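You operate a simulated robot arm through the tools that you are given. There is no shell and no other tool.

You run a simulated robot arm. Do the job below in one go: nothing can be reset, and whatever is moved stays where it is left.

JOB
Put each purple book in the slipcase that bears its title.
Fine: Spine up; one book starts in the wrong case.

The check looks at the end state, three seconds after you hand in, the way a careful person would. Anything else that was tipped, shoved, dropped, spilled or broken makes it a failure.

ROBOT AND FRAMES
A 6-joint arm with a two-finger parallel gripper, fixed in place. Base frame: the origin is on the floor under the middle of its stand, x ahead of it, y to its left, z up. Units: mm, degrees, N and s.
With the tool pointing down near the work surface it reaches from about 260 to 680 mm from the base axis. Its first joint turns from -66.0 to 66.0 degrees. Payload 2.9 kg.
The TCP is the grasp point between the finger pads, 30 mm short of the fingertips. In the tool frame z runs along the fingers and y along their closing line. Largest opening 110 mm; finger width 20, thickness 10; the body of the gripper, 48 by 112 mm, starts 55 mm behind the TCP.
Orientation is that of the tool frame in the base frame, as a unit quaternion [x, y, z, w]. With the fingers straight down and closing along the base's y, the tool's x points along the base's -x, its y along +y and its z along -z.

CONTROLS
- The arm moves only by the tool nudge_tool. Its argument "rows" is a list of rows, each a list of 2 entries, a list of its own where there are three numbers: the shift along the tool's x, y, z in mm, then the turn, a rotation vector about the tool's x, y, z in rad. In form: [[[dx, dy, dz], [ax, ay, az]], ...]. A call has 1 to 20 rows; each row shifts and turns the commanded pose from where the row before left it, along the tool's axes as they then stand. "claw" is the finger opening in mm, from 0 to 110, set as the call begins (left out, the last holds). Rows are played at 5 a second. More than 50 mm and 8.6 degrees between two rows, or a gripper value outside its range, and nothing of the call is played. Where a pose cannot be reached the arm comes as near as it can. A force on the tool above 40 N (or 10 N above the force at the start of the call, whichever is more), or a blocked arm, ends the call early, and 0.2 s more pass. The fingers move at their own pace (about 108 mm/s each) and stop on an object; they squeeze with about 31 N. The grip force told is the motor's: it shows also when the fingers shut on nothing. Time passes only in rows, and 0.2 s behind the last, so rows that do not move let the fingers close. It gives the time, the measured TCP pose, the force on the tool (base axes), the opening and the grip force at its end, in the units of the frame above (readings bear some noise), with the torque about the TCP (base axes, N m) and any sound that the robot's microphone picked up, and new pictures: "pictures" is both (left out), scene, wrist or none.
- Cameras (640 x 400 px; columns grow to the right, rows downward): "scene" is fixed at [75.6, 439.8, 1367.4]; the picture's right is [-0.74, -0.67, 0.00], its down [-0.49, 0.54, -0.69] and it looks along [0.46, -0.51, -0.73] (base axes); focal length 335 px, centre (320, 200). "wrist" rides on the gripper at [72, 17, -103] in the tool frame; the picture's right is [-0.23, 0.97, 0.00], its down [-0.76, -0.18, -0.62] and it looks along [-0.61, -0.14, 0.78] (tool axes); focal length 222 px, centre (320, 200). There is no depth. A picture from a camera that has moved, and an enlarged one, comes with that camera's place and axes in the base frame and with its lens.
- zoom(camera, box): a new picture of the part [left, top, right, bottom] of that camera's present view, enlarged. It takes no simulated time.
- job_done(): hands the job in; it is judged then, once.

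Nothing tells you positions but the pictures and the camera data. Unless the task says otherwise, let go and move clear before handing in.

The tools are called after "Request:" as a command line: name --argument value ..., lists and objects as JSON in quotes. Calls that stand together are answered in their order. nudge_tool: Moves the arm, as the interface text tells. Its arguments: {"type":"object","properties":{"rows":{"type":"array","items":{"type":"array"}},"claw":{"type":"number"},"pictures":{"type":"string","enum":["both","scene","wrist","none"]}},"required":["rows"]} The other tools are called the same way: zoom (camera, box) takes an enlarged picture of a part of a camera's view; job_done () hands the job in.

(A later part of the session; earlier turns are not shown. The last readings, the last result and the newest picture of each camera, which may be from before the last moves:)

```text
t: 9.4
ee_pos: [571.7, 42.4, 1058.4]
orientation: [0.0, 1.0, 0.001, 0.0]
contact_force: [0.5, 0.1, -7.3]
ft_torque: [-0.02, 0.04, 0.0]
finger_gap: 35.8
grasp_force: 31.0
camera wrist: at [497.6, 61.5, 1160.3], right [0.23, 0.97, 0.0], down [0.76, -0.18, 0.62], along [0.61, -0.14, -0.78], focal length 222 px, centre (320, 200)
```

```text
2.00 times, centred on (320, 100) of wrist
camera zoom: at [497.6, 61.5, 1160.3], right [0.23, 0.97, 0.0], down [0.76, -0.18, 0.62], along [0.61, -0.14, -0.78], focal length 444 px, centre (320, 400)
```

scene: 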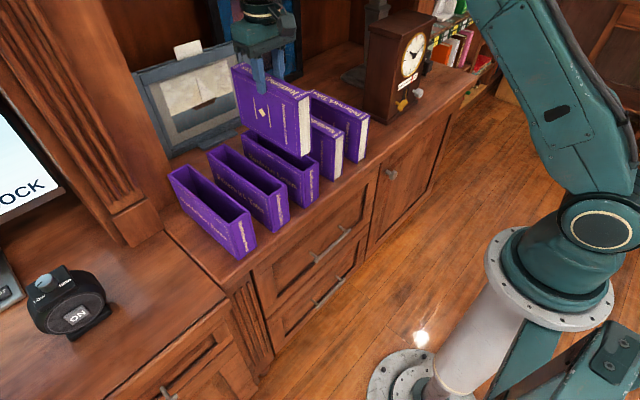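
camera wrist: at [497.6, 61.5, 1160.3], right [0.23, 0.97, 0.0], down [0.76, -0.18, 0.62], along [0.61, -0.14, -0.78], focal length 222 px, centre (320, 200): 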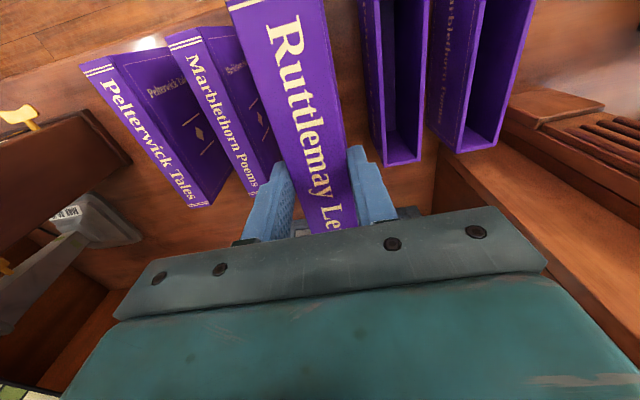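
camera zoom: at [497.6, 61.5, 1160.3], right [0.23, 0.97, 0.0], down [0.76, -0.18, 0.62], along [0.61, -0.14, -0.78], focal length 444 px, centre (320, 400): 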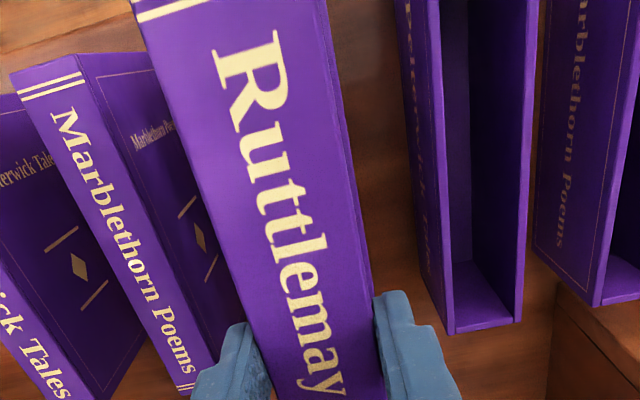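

I'll zoom in closely on the Ruttlemay case and the held book in both views, for fine alignment.

Request:
zoom --camera "scene" --box '[280, 150, 344, 190]'

Request:
zoom --camera "scene" --box '[260, 175, 340, 225]'

Request:
zoom --camera "scene" --box '[225, 115, 289, 155]'

Request:
zoom --camera "wrist" --box '[220, 0, 348, 80]'

```text
10.00 times, centred on (312, 170) of scene
camera zoom: at [75.7, 439.8, 1367.4], right [-0.74, -0.67, 0.0], down [-0.49, 0.54, -0.69], along [0.46, -0.51, -0.73], focal length 3351 px, centre (400, 500)
```

zoom: 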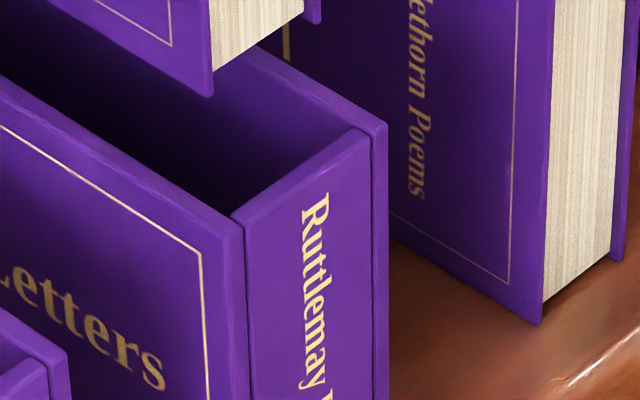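

```text
8.00 times, centred on (300, 200) of scene
camera zoom: at [75.7, 439.8, 1367.4], right [-0.74, -0.67, 0.0], down [-0.49, 0.54, -0.69], along [0.46, -0.51, -0.73], focal length 2681 px, centre (480, 200)
```

zoom: 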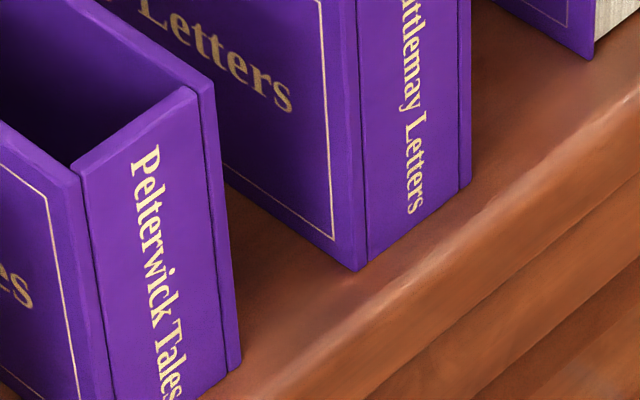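

```text
10.00 times, centred on (257, 135) of scene
camera zoom: at [75.7, 439.8, 1367.4], right [-0.74, -0.67, 0.0], down [-0.49, 0.54, -0.69], along [0.46, -0.51, -0.73], focal length 3351 px, centre (950, 850)
```

zoom: 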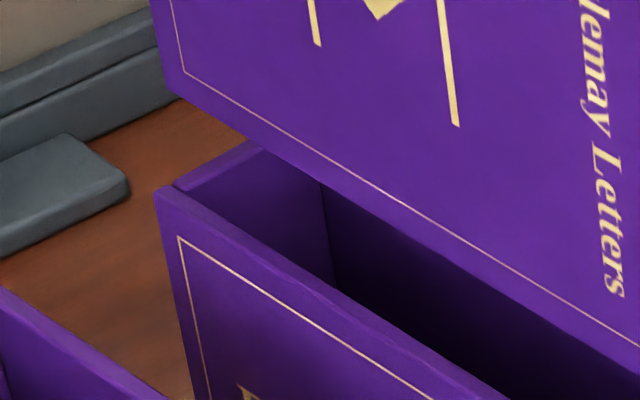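

```text
5.00 times, centred on (284, 40) of wrist
camera zoom: at [497.6, 61.5, 1160.3], right [0.23, 0.97, 0.0], down [0.76, -0.18, 0.62], along [0.61, -0.14, -0.78], focal length 1111 px, centre (500, 1000)
```

zoom: 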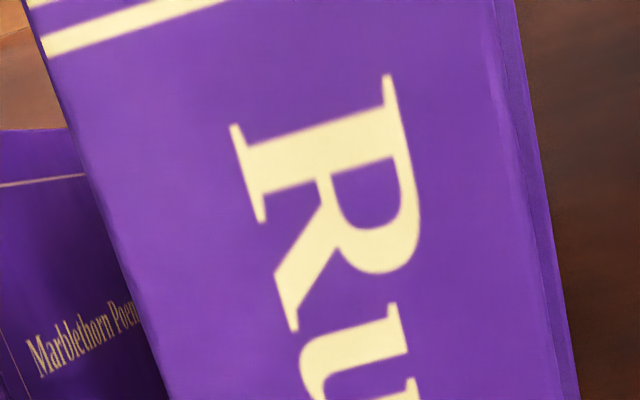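

The book appears about 2 mm too far +y relative to the case centre. I'll correct that and go down to just above the rim for a close comparison.

Request:
nudge_tool --rows '[[[0, -2, 10], [0, 0, 0]], [[0, 0, 10], [0, 0, 0]], [[0, 0, 4], [0, 0, 0]], [[0, 0, 0], [0, 0, 0]], [[0, 0, 0], [0, 0, 0]]]'

Request:
zoom --camera "scene" --box '[280, 150, 344, 190]'

Request:
zoom --camera "scene" --box '[225, 115, 289, 155]'

Request:
zoom --camera "scene" --box '[220, 100, 348, 180]'

```text
t: 10.6
ee_pos: [570.5, 40.6, 1033.0]
orientation: [-0.001, 1.0, -0.001, 0.0]
contact_force: [0.2, -0.5, -6.5]
ft_torque: [0.04, 0.02, -0.01]
finger_gap: 35.7
grasp_force: 31.2
camera wrist: at [497.5, 59.0, 1135.6], right [0.23, 0.97, 0.0], down [0.76, -0.18, 0.62], along [0.61, -0.14, -0.78], focal length 222 px, centre (320, 200)
```

scene: 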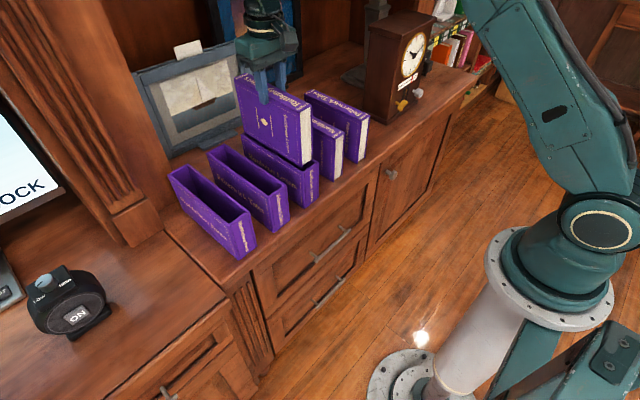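
wrist: 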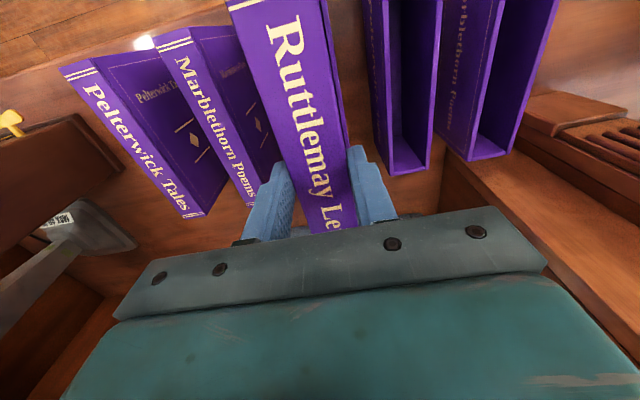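

```text
10.00 times, centred on (312, 170) of scene
camera zoom: at [75.7, 439.8, 1367.4], right [-0.74, -0.67, 0.0], down [-0.49, 0.54, -0.69], along [0.46, -0.51, -0.73], focal length 3351 px, centre (400, 500)
```

zoom: 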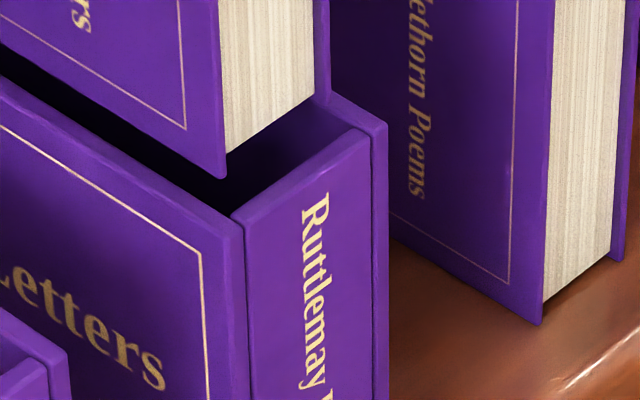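

```text
10.00 times, centred on (257, 135) of scene
camera zoom: at [75.7, 439.8, 1367.4], right [-0.74, -0.67, 0.0], down [-0.49, 0.54, -0.69], along [0.46, -0.51, -0.73], focal length 3351 px, centre (950, 850)
```

zoom: 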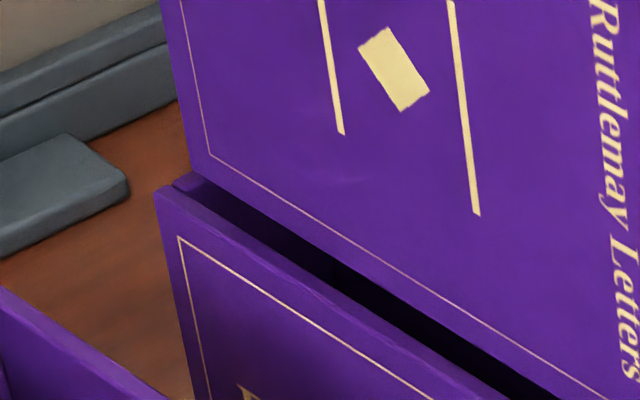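

```text
5.00 times, centred on (284, 140) of scene
camera zoom: at [75.7, 439.8, 1367.4], right [-0.74, -0.67, 0.0], down [-0.49, 0.54, -0.69], along [0.46, -0.51, -0.73], focal length 1676 px, centre (500, 500)
```

zoom: 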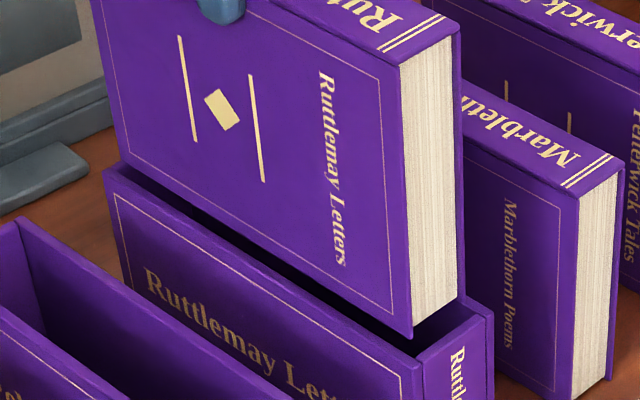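

In the scene frame the book is centred over the opening to within about 1 mm, with its bottom about 6 mm above the rim. I'll lower a little and check that the bottom edge enters cleanly.

Request:
nudge_tool --rows '[[[0, 0, 3], [0, 0, 0]], [[0, 0, 3], [0, 0, 0]], [[0, 0, 3], [0, 0, 0]], [[0, 0, 3], [0, 0, 0]], [[0, 0, 0], [0, 0, 0]]]'

Request:
zoom --camera "scene" --box '[280, 150, 344, 190]'

Request:
zoom --camera "scene" --box '[225, 115, 289, 155]'

```text
t: 11.8
ee_pos: [571.5, 40.3, 1019.9]
orientation: [0.001, 1.0, 0.001, 0.0]
contact_force: [-0.2, -0.4, -6.5]
ft_torque: [0.0, 0.0, 0.02]
finger_gap: 35.5
grasp_force: 31.2
camera wrist: at [497.4, 59.1, 1123.5], right [0.23, 0.97, 0.0], down [0.76, -0.18, 0.62], along [0.61, -0.14, -0.78], focal length 222 px, centre (320, 200)
```

scene: 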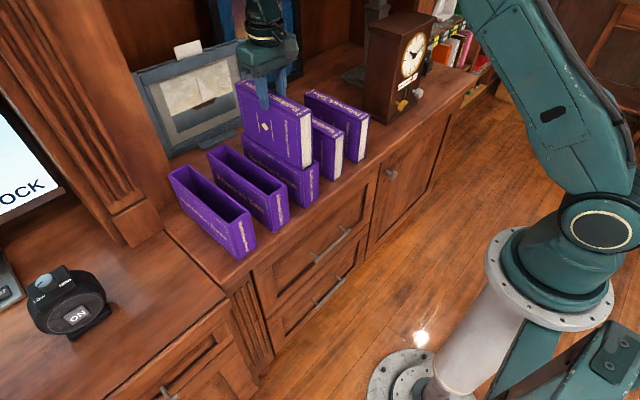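
wrist: 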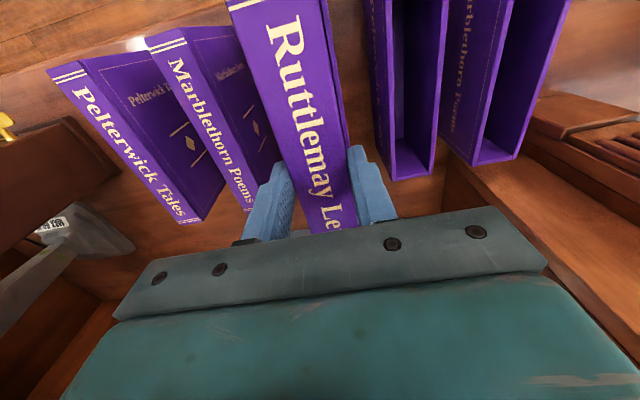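

```text
10.00 times, centred on (312, 170) of scene
camera zoom: at [75.7, 439.8, 1367.4], right [-0.74, -0.67, 0.0], down [-0.49, 0.54, -0.69], along [0.46, -0.51, -0.73], focal length 3351 px, centre (400, 500)
```

zoom: 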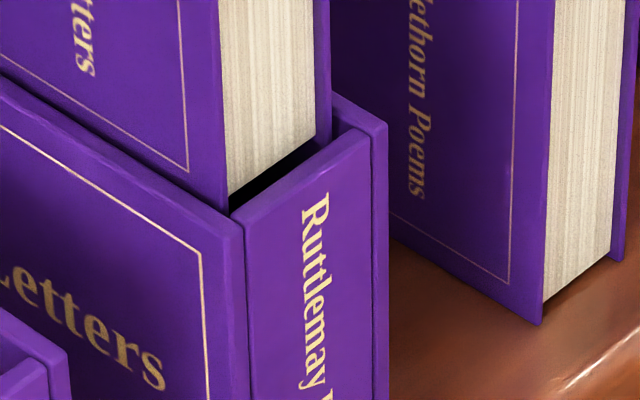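

```text
10.00 times, centred on (257, 135) of scene
camera zoom: at [75.7, 439.8, 1367.4], right [-0.74, -0.67, 0.0], down [-0.49, 0.54, -0.69], along [0.46, -0.51, -0.73], focal length 3351 px, centre (950, 850)
```

zoom: 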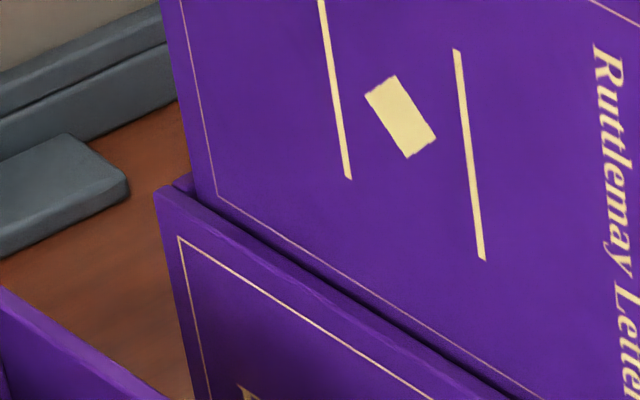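

There's no contact force and the bottom edge appears to be entering. I'll continue down gently.

Request:
nudge_tool --rows '[[[0, 0, 3], [0, 0, 0]], [[0, 0, 3], [0, 0, 0]], [[0, 0, 3], [0, 0, 0]], [[0, 0, 3], [0, 0, 0]], [[0, 0, 0], [0, 0, 0]]]' --pictures "scene"

Request:
zoom --camera "scene" --box '[280, 150, 344, 190]'

Request:
zoom --camera "scene" --box '[225, 115, 289, 155]'

```text
t: 13.0
ee_pos: [570.5, 41.1, 1009.9]
orientation: [0.001, 1.0, 0.0, 0.001]
contact_force: [0.1, 0.0, -6.2]
ft_torque: [0.01, 0.04, 0.04]
finger_gap: 36.1
grasp_force: 31.1
```

scene: 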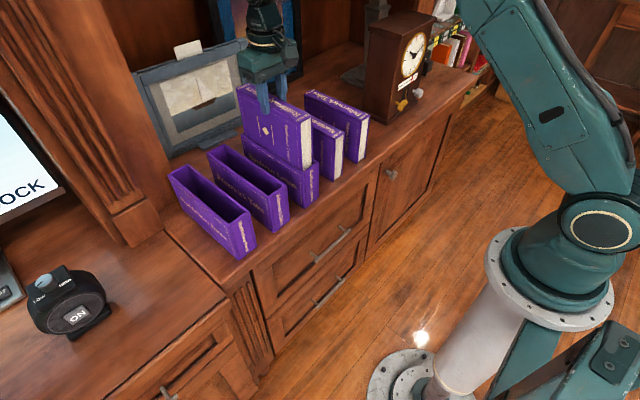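

```text
10.00 times, centred on (312, 170) of scene
camera zoom: at [75.7, 439.8, 1367.4], right [-0.74, -0.67, 0.0], down [-0.49, 0.54, -0.69], along [0.46, -0.51, -0.73], focal length 3351 px, centre (400, 500)
```

zoom: 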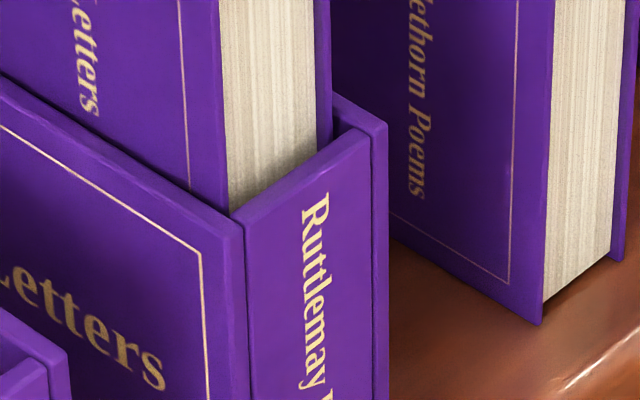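

```text
10.00 times, centred on (257, 135) of scene
camera zoom: at [75.7, 439.8, 1367.4], right [-0.74, -0.67, 0.0], down [-0.49, 0.54, -0.69], along [0.46, -0.51, -0.73], focal length 3351 px, centre (950, 850)
```

zoom: 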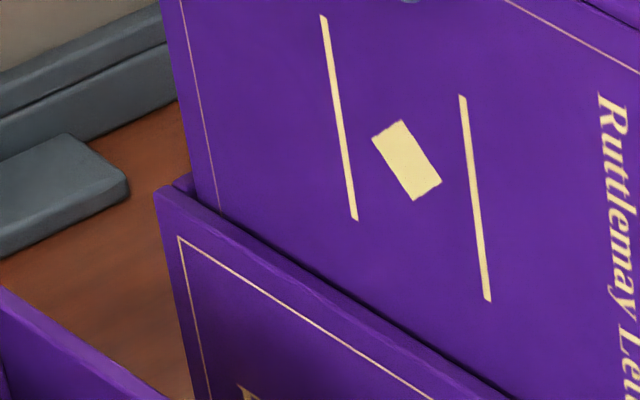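

The book is inside the case with no contact. I'll shift 0.5 mm toward the centre and keep lowering.

Request:
nudge_tool --rows '[[[0, -0.5, 4], [0, 0, 0]], [[0, 0, 5], [0, 0, 0]], [[0, 0, 5], [0, 0, 0]], [[0, 0, 5], [0, 0, 0]], [[0, 0, 5], [0, 0, 0]], [[0, 0, 0], [0, 0, 0]]]' --pictures "none"

Request:
zoom --camera "scene" --box '[280, 150, 344, 190]'

Request:
zoom --camera "scene" --box '[180, 100, 340, 200]'

```text
t: 14.4
ee_pos: [571.8, 39.7, 984.6]
orientation: [0.0, 1.0, 0.0, 0.0]
contact_force: [-0.9, -0.4, -6.6]
ft_torque: [-0.02, 0.04, -0.01]
finger_gap: 35.8
grasp_force: 30.9
```

```text
10.00 times, centred on (312, 170) of scene
camera zoom: at [75.7, 439.8, 1367.4], right [-0.74, -0.67, 0.0], down [-0.49, 0.54, -0.69], along [0.46, -0.51, -0.73], focal length 3351 px, centre (400, 500)
```

zoom: 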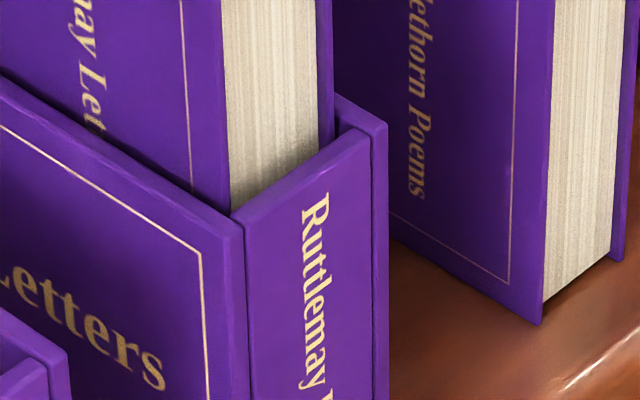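

```text
4.00 times, centred on (260, 150) of scene
camera zoom: at [75.7, 439.8, 1367.4], right [-0.74, -0.67, 0.0], down [-0.49, 0.54, -0.69], along [0.46, -0.51, -0.73], focal length 1340 px, centre (560, 400)
```

zoom: 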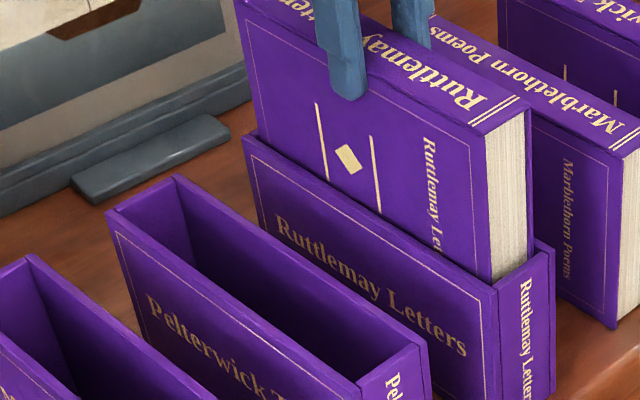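

The book is sliding in freely. I'll lower to a few mm above the seated height (TCP z of about 917).

Request:
nudge_tool --rows '[[[0, 0, 6], [0, 0, 0]], [[0, 0, 6], [0, 0, 0]], [[0, 0, 6], [0, 0, 0]], [[0, 0, 6], [0, 0, 0]], [[0, 0, 6], [0, 0, 0]], [[0, 0, 6], [0, 0, 0]], [[0, 0, 6], [0, 0, 0]], [[0, 0, 6], [0, 0, 0]], [[0, 0, 5], [0, 0, 0]], [[0, 0, 4], [0, 0, 0]], [[0, 0, 3], [0, 0, 0]], [[0, 0, 0], [0, 0, 0]]]'

Request:
zoom --camera "scene" --box '[220, 120, 348, 200]'

```text
t: 17.0
ee_pos: [570.9, 40.0, 925.8]
orientation: [0.001, 1.0, 0.0, 0.0]
contact_force: [0.4, 0.1, -6.2]
ft_torque: [-0.02, 0.01, 0.01]
finger_gap: 35.9
grasp_force: 31.3
camera wrist: at [497.3, 58.6, 1027.8], right [0.23, 0.97, 0.0], down [0.76, -0.18, 0.62], along [0.61, -0.14, -0.78], focal length 222 px, centre (320, 200)
```

scene: 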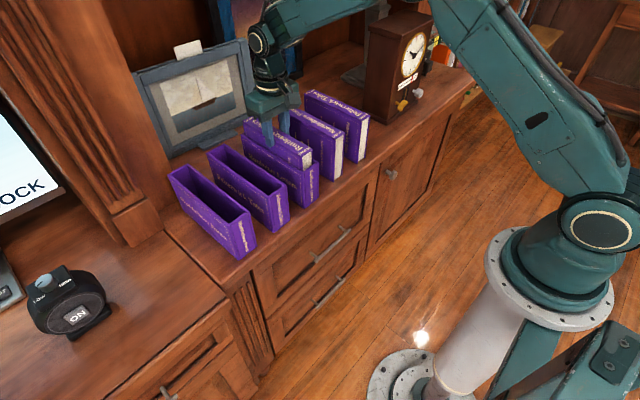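
wrist: 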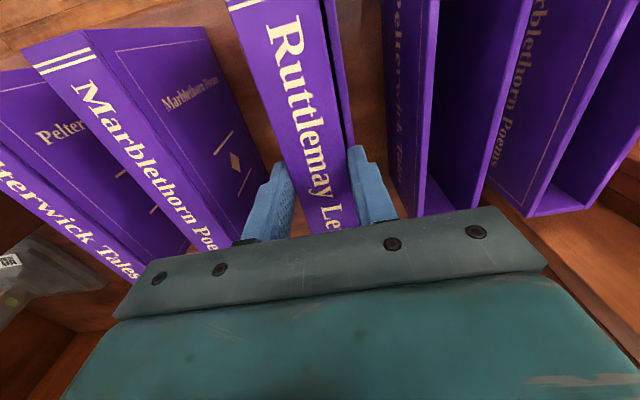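

```text
5.00 times, centred on (284, 160) of scene
camera zoom: at [75.7, 439.8, 1367.4], right [-0.74, -0.67, 0.0], down [-0.49, 0.54, -0.69], along [0.46, -0.51, -0.73], focal length 1676 px, centre (500, 400)
```

zoom: 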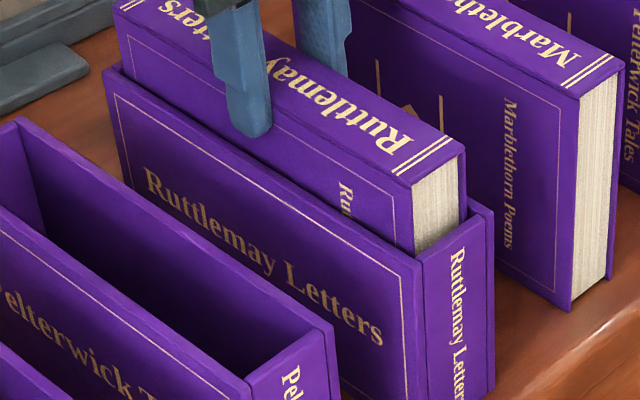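

About 8 mm remain to the floor of the case. I'll lower in 1.5 mm steps until the weight transfers.

Request:
nudge_tool --rows '[[[0, 0, 2], [0, 0, 0]], [[0, 0, 2], [0, 0, 0]], [[0, 0, 1.5], [0, 0, 0]], [[0, 0, 1], [0, 0, 0]], [[0, 0, 0], [0, 0, 0]]]' --pictures "none"

Request:
nudge_tool --rows '[[[0, 0, 1], [0, 0, 0]], [[0, 0, 0], [0, 0, 0]]]' --pictures "none"

```text
t: 18.2
ee_pos: [571.6, 39.9, 918.4]
orientation: [0.0, 1.0, 0.0, 0.0]
contact_force: [0.0, -0.6, -6.0]
ft_torque: [0.05, -0.03, -0.03]
finger_gap: 35.6
grasp_force: 31.2
```

```text
t: 18.8
ee_pos: [570.5, 40.3, 917.7]
orientation: [0.001, 1.0, 0.0, 0.001]
contact_force: [-0.3, 0.5, -5.9]
ft_torque: [-0.01, 0.04, -0.03]
finger_gap: 36.0
grasp_force: 31.1
```

Request:
nudge_tool --rows '[[[0, 0, 1], [0, 0, 0]], [[0, 0, 0], [0, 0, 0]]]' --pictures "none"

Request:
zoom --camera "scene" --box '[230, 130, 326, 190]'

```text
t: 19.4
ee_pos: [570.7, 40.2, 918.3]
orientation: [0.0, 1.0, 0.0, 0.0]
contact_force: [-0.8, -1.5, 0.5]
ft_torque: [-0.09, 0.35, 0.0]
finger_gap: 35.8
grasp_force: 31.2
```

```text
6.67 times, centred on (278, 160) of scene
camera zoom: at [75.5, 439.8, 1367.4], right [-0.74, -0.67, 0.0], down [-0.49, 0.54, -0.69], along [0.46, -0.51, -0.73], focal length 2234 px, centre (600, 467)
```

zoom: 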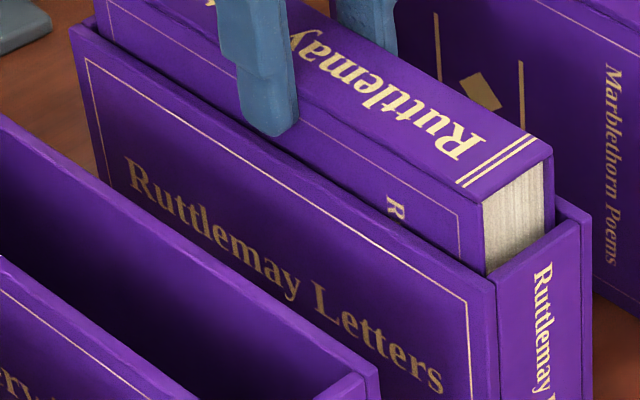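

The weight has transferred to the case floor, so the Ruttlemay book is seated. I'll release and rise.

Request:
nudge_tool --rows '[[[0, 0, 0], [0, 0, 0]], [[0, 0, 0], [0, 0, 0]], [[0, 0, -10], [0, 0, 0]], [[0, 0, -20], [0, 0, 0]], [[0, 0, -30], [0, 0, 0]], [[0, 0, -40], [0, 0, 0]], [[0, 0, 0], [0, 0, 0]]]' --claw 60

Request:
zoom --camera "scene" --box '[220, 100, 348, 210]'

```text
t: 21.0
ee_pos: [571.1, 40.9, 1016.7]
orientation: [0.0, 1.0, 0.0, 0.0]
contact_force: [-0.5, -0.1, -0.2]
ft_torque: [-0.03, -0.02, 0.02]
finger_gap: 60.0
grasp_force: 0.1
camera wrist: at [497.3, 59.5, 1119.9], right [0.23, 0.97, 0.0], down [0.76, -0.18, 0.62], along [0.61, -0.14, -0.78], focal length 222 px, centre (320, 200)
```

scene: 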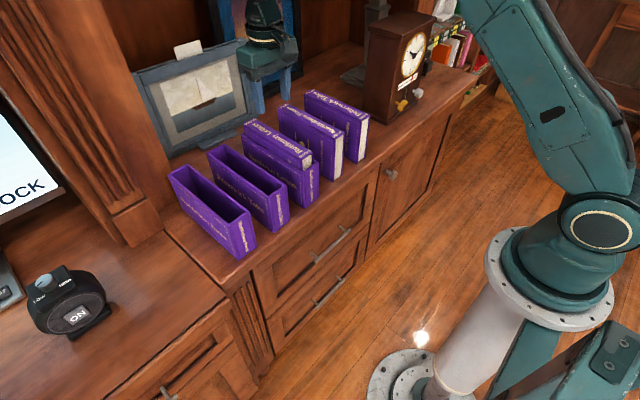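
wrist: 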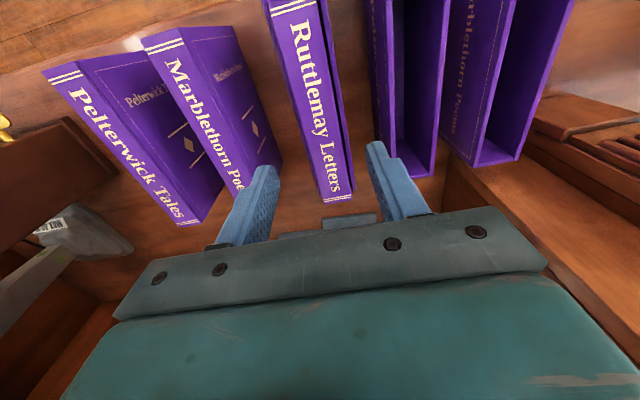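

```text
3.64 times, centred on (284, 155) of scene
camera zoom: at [75.6, 439.8, 1367.4], right [-0.74, -0.67, 0.0], down [-0.49, 0.54, -0.69], along [0.46, -0.51, -0.73], focal length 1219 px, centre (451, 364)
```

zoom: 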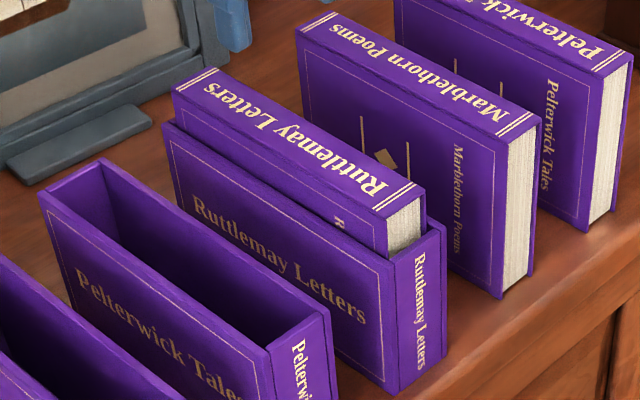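

The Ruttlemay book sits properly in its own case. Next I'll go above the Pelterwick book, the furthest in -y, for an alignment view.

Request:
nudge_tool --rows '[[[0, -30, -10], [0, 0, 0]], [[0, -40, 0], [0, 0, 0]], [[0, -40, 0], [0, 0, 0]], [[0, -40, 0], [0, 0, 0]], [[0, -35, 0], [0, 0, 0]], [[0, -20, 0], [0, 0, 0]], [[0, 0, 30], [0, 0, 0]], [[0, 0, 0], [0, 0, 0]], [[0, 0, 0], [0, 0, 0]]]' --claw 70

Request:
zoom --camera "wrist" --box '[220, 100, 412, 220]'

Request:
zoom --camera "wrist" --box '[220, 0, 380, 100]'

Request:
zoom --camera "scene" --box '[270, 70, 398, 150]'

```text
t: 23.0
ee_pos: [570.3, -166.2, 998.6]
orientation: [0.0, 1.0, 0.0, 0.001]
contact_force: [0.7, 0.3, 0.1]
ft_torque: [-0.02, 0.01, 0.04]
finger_gap: 69.8
grasp_force: 0.1
camera wrist: at [496.7, -147.3, 1100.5], right [0.23, 0.97, 0.0], down [0.76, -0.18, 0.62], along [0.61, -0.14, -0.78], focal length 222 px, centre (320, 200)
```

scene: 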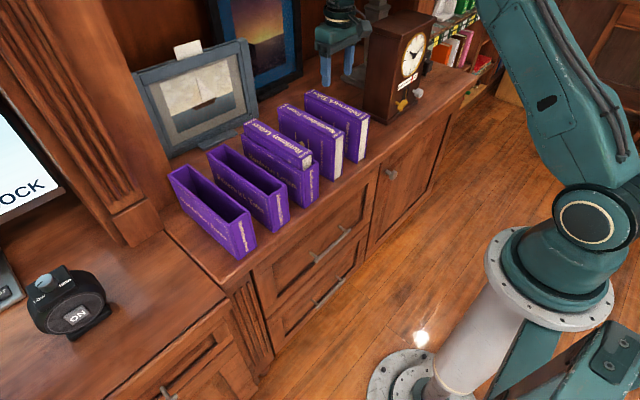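
wrist: 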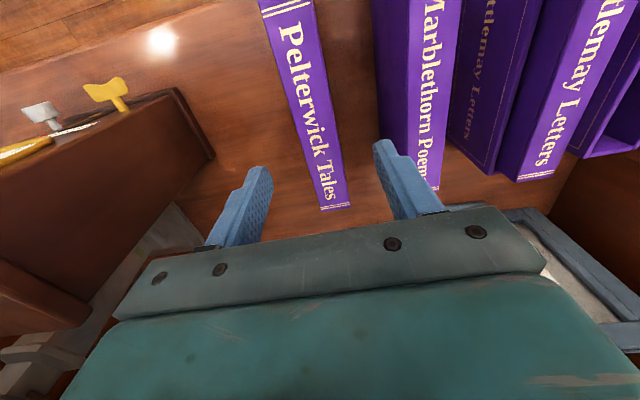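

```text
3.33 times, centred on (316, 160) of wrist
camera zoom: at [496.7, -147.3, 1100.5], right [0.23, 0.97, 0.0], down [0.76, -0.18, 0.62], along [0.61, -0.14, -0.78], focal length 740 px, centre (333, 333)
```

zoom: 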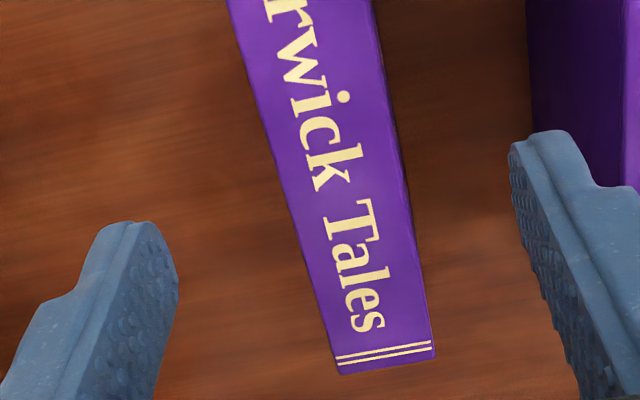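

```text
4.00 times, centred on (300, 50) of wrist
camera zoom: at [496.7, -147.3, 1100.5], right [0.23, 0.97, 0.0], down [0.76, -0.18, 0.62], along [0.61, -0.14, -0.78], focal length 888 px, centre (400, 800)
```

zoom: 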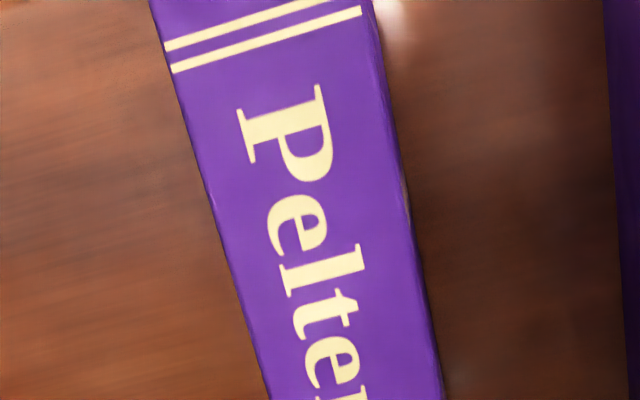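

```text
5.00 times, centred on (334, 110) of scene
camera zoom: at [75.6, 439.8, 1367.4], right [-0.74, -0.67, 0.0], down [-0.49, 0.54, -0.69], along [0.46, -0.51, -0.73], focal length 1676 px, centre (250, 650)
```

zoom: 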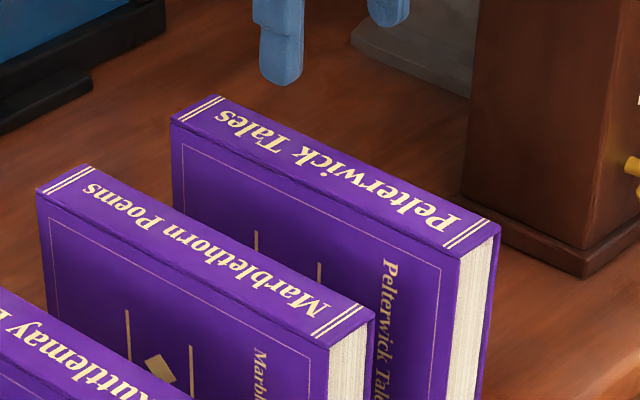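

The Pelterwick book is centred at y≈-168 in the camera frame, so I'll shift 3.8 mm and descend to straddle the top of its spine.

Request:
nudge_tool --rows '[[[0, -3.8, 15], [0, 0, 0]], [[0, 0, 25], [0, 0, 0]], [[0, 0, 20], [0, 0, 0]], [[0, 0, 12], [0, 0, 0]], [[0, 0, 8], [0, 0, 0]], [[0, 0, 0], [0, 0, 0]], [[0, 0, 0], [0, 0, 0]]]' --claw 70

Request:
zoom --camera "scene" --box '[290, 75, 386, 135]'

Request:
zoom --camera "wrist" --box '[220, 100, 412, 220]'

```text
t: 24.6
ee_pos: [570.7, -169.0, 917.6]
orientation: [0.001, 1.0, -0.001, 0.0]
contact_force: [0.1, 0.2, 0.6]
ft_torque: [-0.02, -0.02, -0.01]
finger_gap: 70.3
grasp_force: 0.0
camera wrist: at [497.9, -151.2, 1020.2], right [0.23, 0.97, 0.0], down [0.76, -0.18, 0.62], along [0.61, -0.14, -0.78], focal length 222 px, centre (320, 200)
```

scene: 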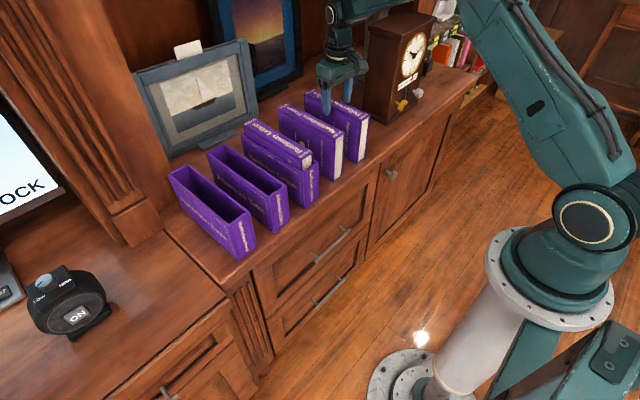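
wrist: 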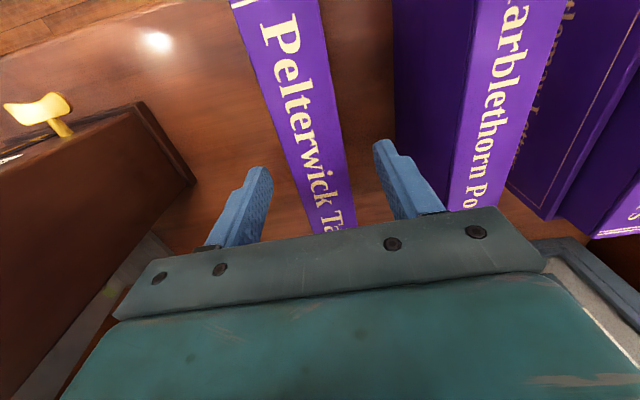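

```text
6.67 times, centred on (338, 105) of scene
camera zoom: at [75.6, 439.8, 1367.4], right [-0.74, -0.67, 0.0], down [-0.49, 0.54, -0.69], along [0.46, -0.51, -0.73], focal length 2234 px, centre (200, 833)
```

zoom: 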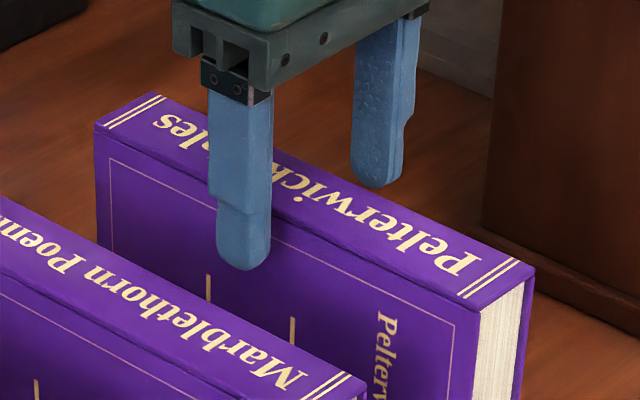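

```text
3.33 times, centred on (316, 160) of wrist
camera zoom: at [497.9, -151.2, 1020.2], right [0.23, 0.97, 0.0], down [0.76, -0.18, 0.62], along [0.61, -0.14, -0.78], focal length 740 px, centre (333, 333)
```

zoom: 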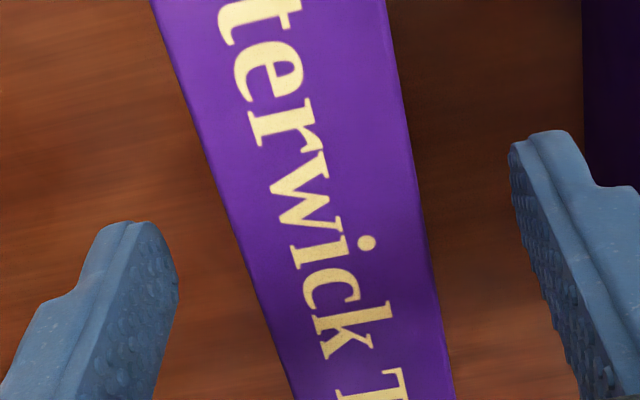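

The fingers are centred on the book to within about 1 mm. I'll go 4 mm lower and close.

Request:
nudge_tool --rows '[[[0, 0, 4], [0, 0, 0]], [[0, 0, 0], [0, 0, 0]]]' --pictures "none" --claw 50

Request:
nudge_tool --rows '[[[0, 0, 0], [0, 0, 0]], [[0, 0, 0], [0, 0, 0]], [[0, 0, 0], [0, 0, 0]], [[0, 0, 0], [0, 0, 0]]]' --claw 0

Request:
zoom --camera "scene" --box '[290, 75, 386, 135]'

```text
t: 25.2
ee_pos: [571.0, -169.1, 913.3]
orientation: [0.0, 1.0, -0.001, 0.0]
contact_force: [0.7, 0.2, 0.2]
ft_torque: [-0.03, 0.03, -0.01]
finger_gap: 50.1
grasp_force: 0.0
```

```text
t: 26.2
ee_pos: [570.5, -168.7, 913.9]
orientation: [0.0, 1.0, 0.0, 0.0]
contact_force: [-0.8, -0.8, 1.0]
ft_torque: [-0.16, 0.03, 0.0]
finger_gap: 35.5
grasp_force: 30.7
camera wrist: at [497.4, -150.9, 1015.9], right [0.23, 0.97, 0.0], down [0.76, -0.18, 0.62], along [0.61, -0.14, -0.78], focal length 222 px, centre (320, 200)
```

scene: 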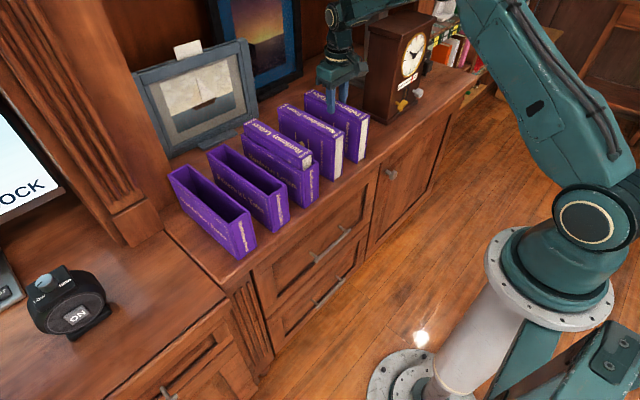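
wrist: 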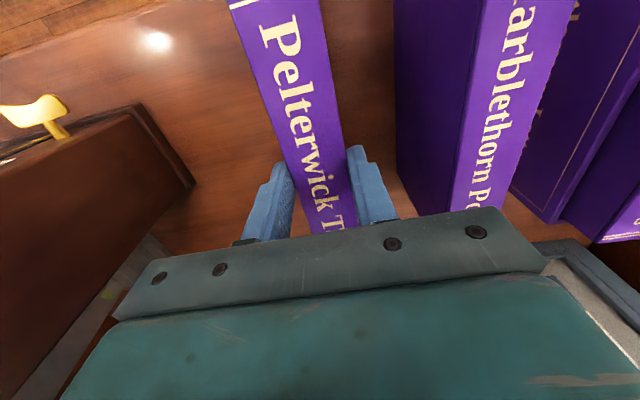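

```text
6.67 times, centred on (338, 105) of scene
camera zoom: at [75.6, 439.8, 1367.4], right [-0.74, -0.67, 0.0], down [-0.49, 0.54, -0.69], along [0.46, -0.51, -0.73], focal length 2234 px, centre (200, 833)
```

zoom: 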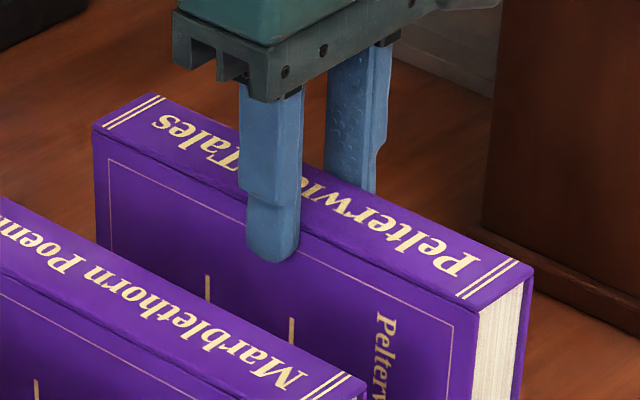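

The Pelterwick book is gripped at 35.5 mm. I'll lift it straight up, high enough to clear the other books.

Request:
nudge_tool --rows '[[[0, 0, -5], [0, 0, 0]], [[0, 0, -10], [0, 0, 0]], [[0, 0, -20], [0, 0, 0]], [[0, 0, -25], [0, 0, 0]], [[0, 0, -25], [0, 0, 0]], [[0, 0, -25], [0, 0, 0]], [[0, 0, -25], [0, 0, 0]], [[0, 0, -20], [0, 0, 0]], [[0, 0, -15], [0, 0, 0]], [[0, 0, -5], [0, 0, 0]], [[0, 0, 0], [0, 0, 0]]]'

```text
t: 28.6
ee_pos: [569.2, -168.3, 1088.6]
orientation: [0.0, 1.0, 0.0, 0.0]
contact_force: [0.0, 0.0, -6.0]
ft_torque: [-0.02, 0.02, -0.01]
finger_gap: 35.7
grasp_force: 31.2
camera wrist: at [496.4, -149.8, 1191.1], right [0.23, 0.97, 0.0], down [0.76, -0.18, 0.62], along [0.61, -0.14, -0.78], focal length 222 px, centre (320, 200)
```

scene: 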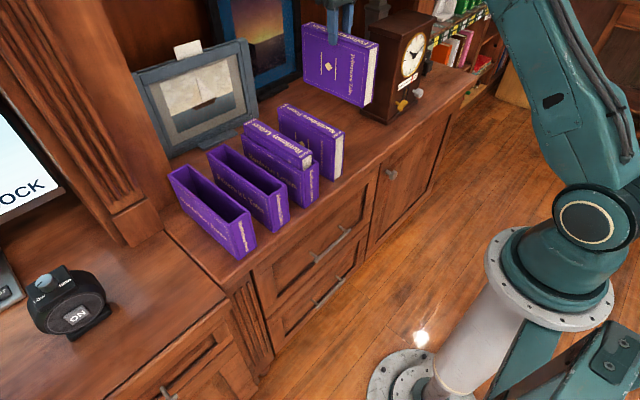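
wrist: 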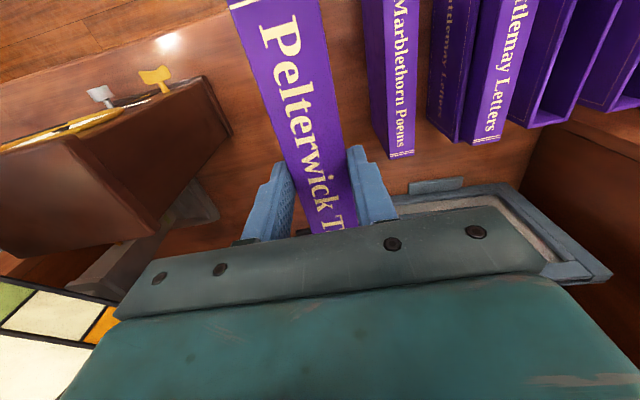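

The book is clear at about 0.6 kg and a stable grip. I'll carry it in +y to above the Pelterwick case, about 307 mm.

Request:
nudge_tool --rows '[[[0, 15, 0], [0, 0, 0]], [[0, 25, 0], [0, 0, 0]], [[0, 35, 0], [0, 0, 0]], [[0, 40, 0], [0, 0, 0]], [[0, 40, 0], [0, 0, 0]], [[0, 40, 0], [0, 0, 0]], [[0, 40, 0], [0, 0, 0]], [[0, 35, 0], [0, 0, 0]], [[0, 22, 0], [0, 0, 0]], [[0, 15, 0], [0, 0, 0]], [[0, 0, 0], [0, 0, 0]], [[0, 0, 0], [0, 0, 0]]]'

Request:
zoom --camera "scene" --box '[180, 60, 308, 140]'

Request:
zoom --camera "scene" --box '[250, 170, 314, 210]'

Request:
zoom --camera "scene" --box '[190, 130, 254, 170]'

```text
t: 31.2
ee_pos: [570.0, 139.1, 1087.9]
orientation: [-0.001, 1.0, 0.0, 0.0]
contact_force: [0.1, 0.1, -6.0]
ft_torque: [0.02, 0.02, 0.0]
finger_gap: 35.7
grasp_force: 31.1
camera wrist: at [496.6, 157.3, 1190.2], right [0.23, 0.97, 0.0], down [0.76, -0.18, 0.62], along [0.61, -0.14, -0.78], focal length 222 px, centre (320, 200)
```

scene: 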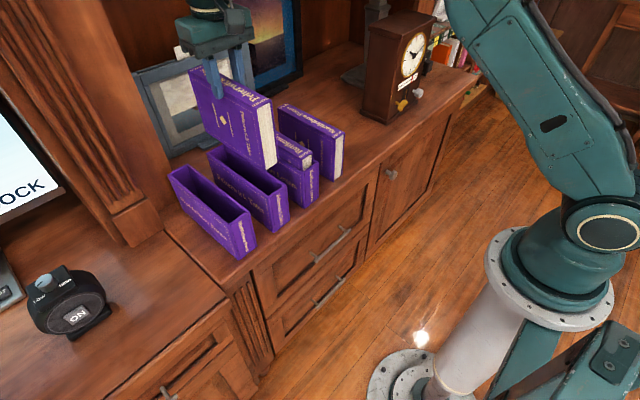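
wrist: 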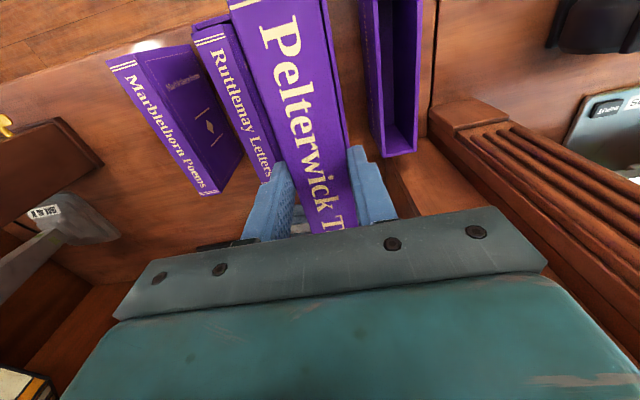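

```text
5.00 times, centred on (244, 100) of scene
camera zoom: at [75.7, 439.9, 1367.4], right [-0.74, -0.67, 0.0], down [-0.49, 0.54, -0.69], along [0.46, -0.51, -0.73], focal length 1676 px, centre (700, 700)
```

zoom: 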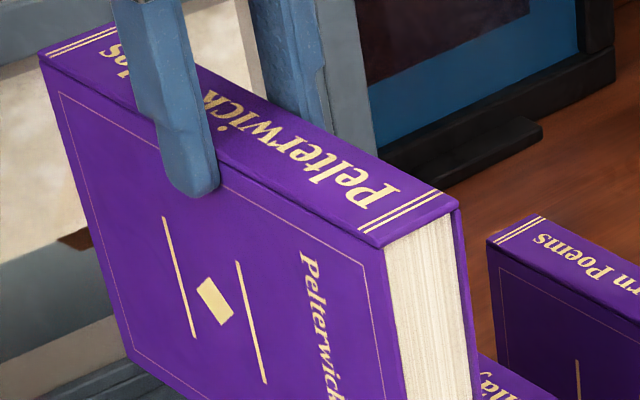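

```text
10.00 times, centred on (282, 190) of scene
camera zoom: at [75.7, 439.9, 1367.4], right [-0.74, -0.67, 0.0], down [-0.49, 0.54, -0.69], along [0.46, -0.51, -0.73], focal length 3351 px, centre (700, 300)
```

zoom: 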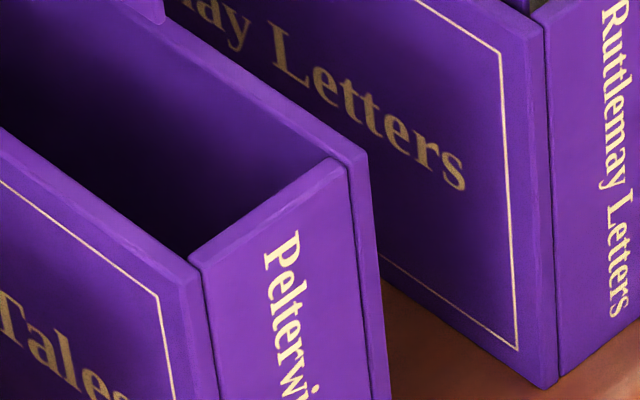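

```text
10.00 times, centred on (222, 150) of scene
camera zoom: at [75.7, 439.9, 1367.4], right [-0.74, -0.67, 0.0], down [-0.49, 0.54, -0.69], along [0.46, -0.51, -0.73], focal length 3351 px, centre (1300, 700)
```

zoom: 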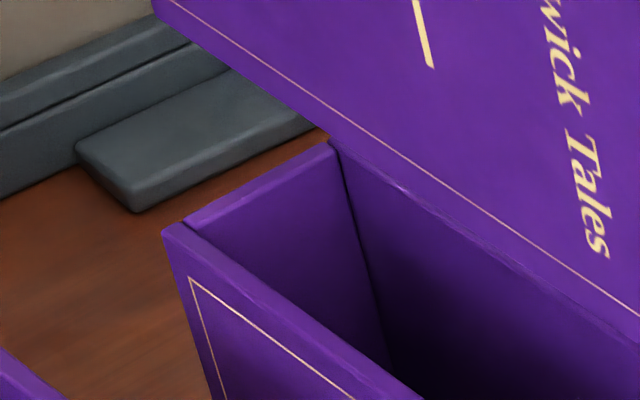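

The book is over the Pelterwick case. I'll lower it to just above the rim with a small +y correction and compare.

Request:
nudge_tool --rows '[[[0, 0.7, 10], [0, 0, 0]], [[0, 0, 15], [0, 0, 0]], [[0, 0, 15], [0, 0, 0]], [[0, 0, 9], [0, 0, 0]], [[0, 0, 4], [0, 0, 0]], [[0, 0, 0], [0, 0, 0]], [[0, 0, 0], [0, 0, 0]]]'

Request:
zoom --camera "scene" --box '[250, 170, 314, 210]'

Request:
zoom --camera "scene" --box '[190, 130, 254, 170]'

Request:
zoom --camera "scene" --box '[180, 120, 308, 200]'

```text
t: 32.8
ee_pos: [571.0, 137.1, 1035.0]
orientation: [0.0, 1.0, 0.0, 0.0]
contact_force: [0.0, 0.0, -6.2]
ft_torque: [-0.01, 0.03, 0.0]
finger_gap: 35.5
grasp_force: 31.3
camera wrist: at [497.2, 157.2, 1136.8], right [0.23, 0.97, 0.0], down [0.76, -0.18, 0.62], along [0.61, -0.14, -0.78], focal length 222 px, centre (320, 200)
```

scene: 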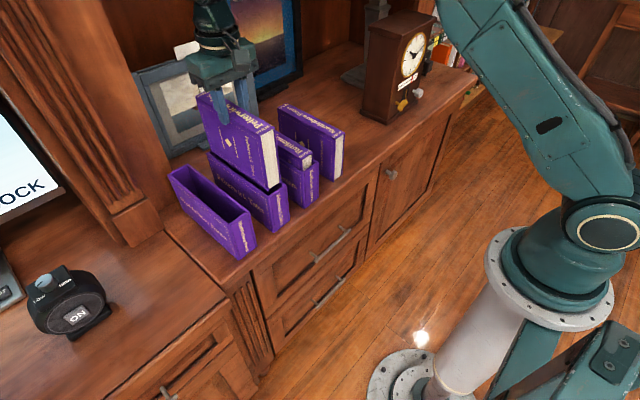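
wrist: 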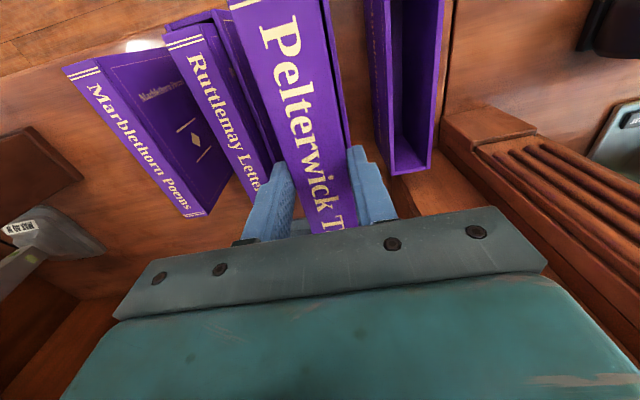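

```text
10.00 times, centred on (282, 190) of scene
camera zoom: at [75.7, 439.8, 1367.4], right [-0.74, -0.67, 0.0], down [-0.49, 0.54, -0.69], along [0.46, -0.51, -0.73], focal length 3351 px, centre (700, 300)
```

zoom: 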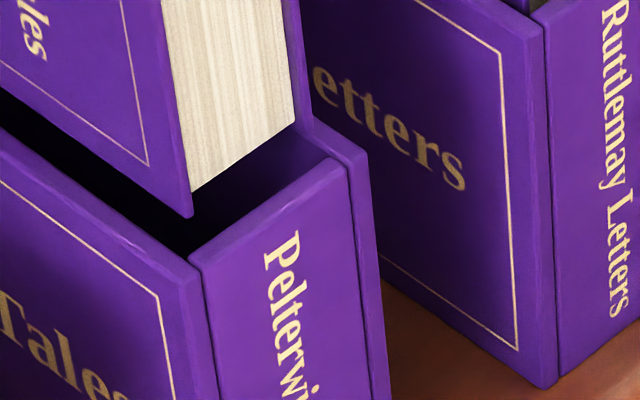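

```text
10.00 times, centred on (222, 150) of scene
camera zoom: at [75.7, 439.8, 1367.4], right [-0.74, -0.67, 0.0], down [-0.49, 0.54, -0.69], along [0.46, -0.51, -0.73], focal length 3351 px, centre (1300, 700)
```

zoom: 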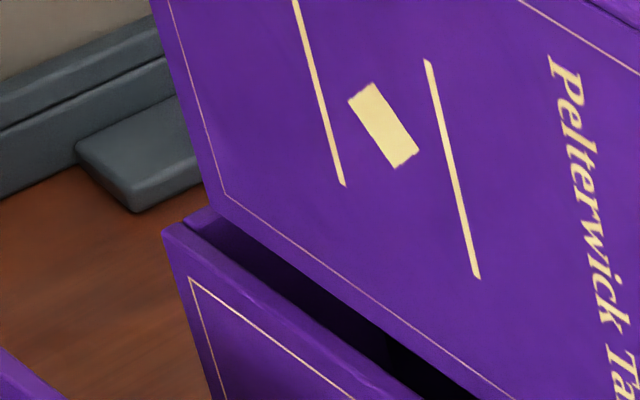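

```text
5.00 times, centred on (244, 160) of scene
camera zoom: at [75.7, 439.8, 1367.4], right [-0.74, -0.67, 0.0], down [-0.49, 0.54, -0.69], along [0.46, -0.51, -0.73], focal length 1676 px, centre (700, 400)
```

zoom: 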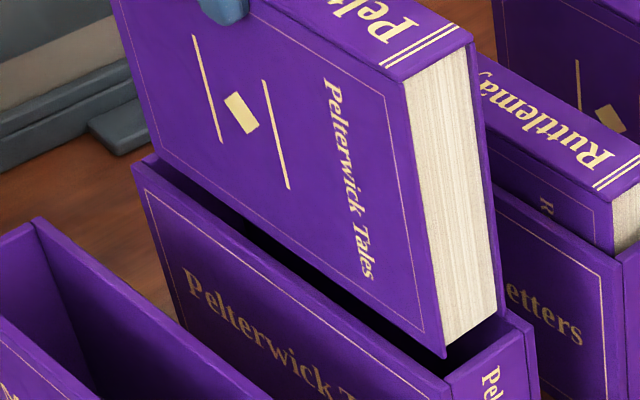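

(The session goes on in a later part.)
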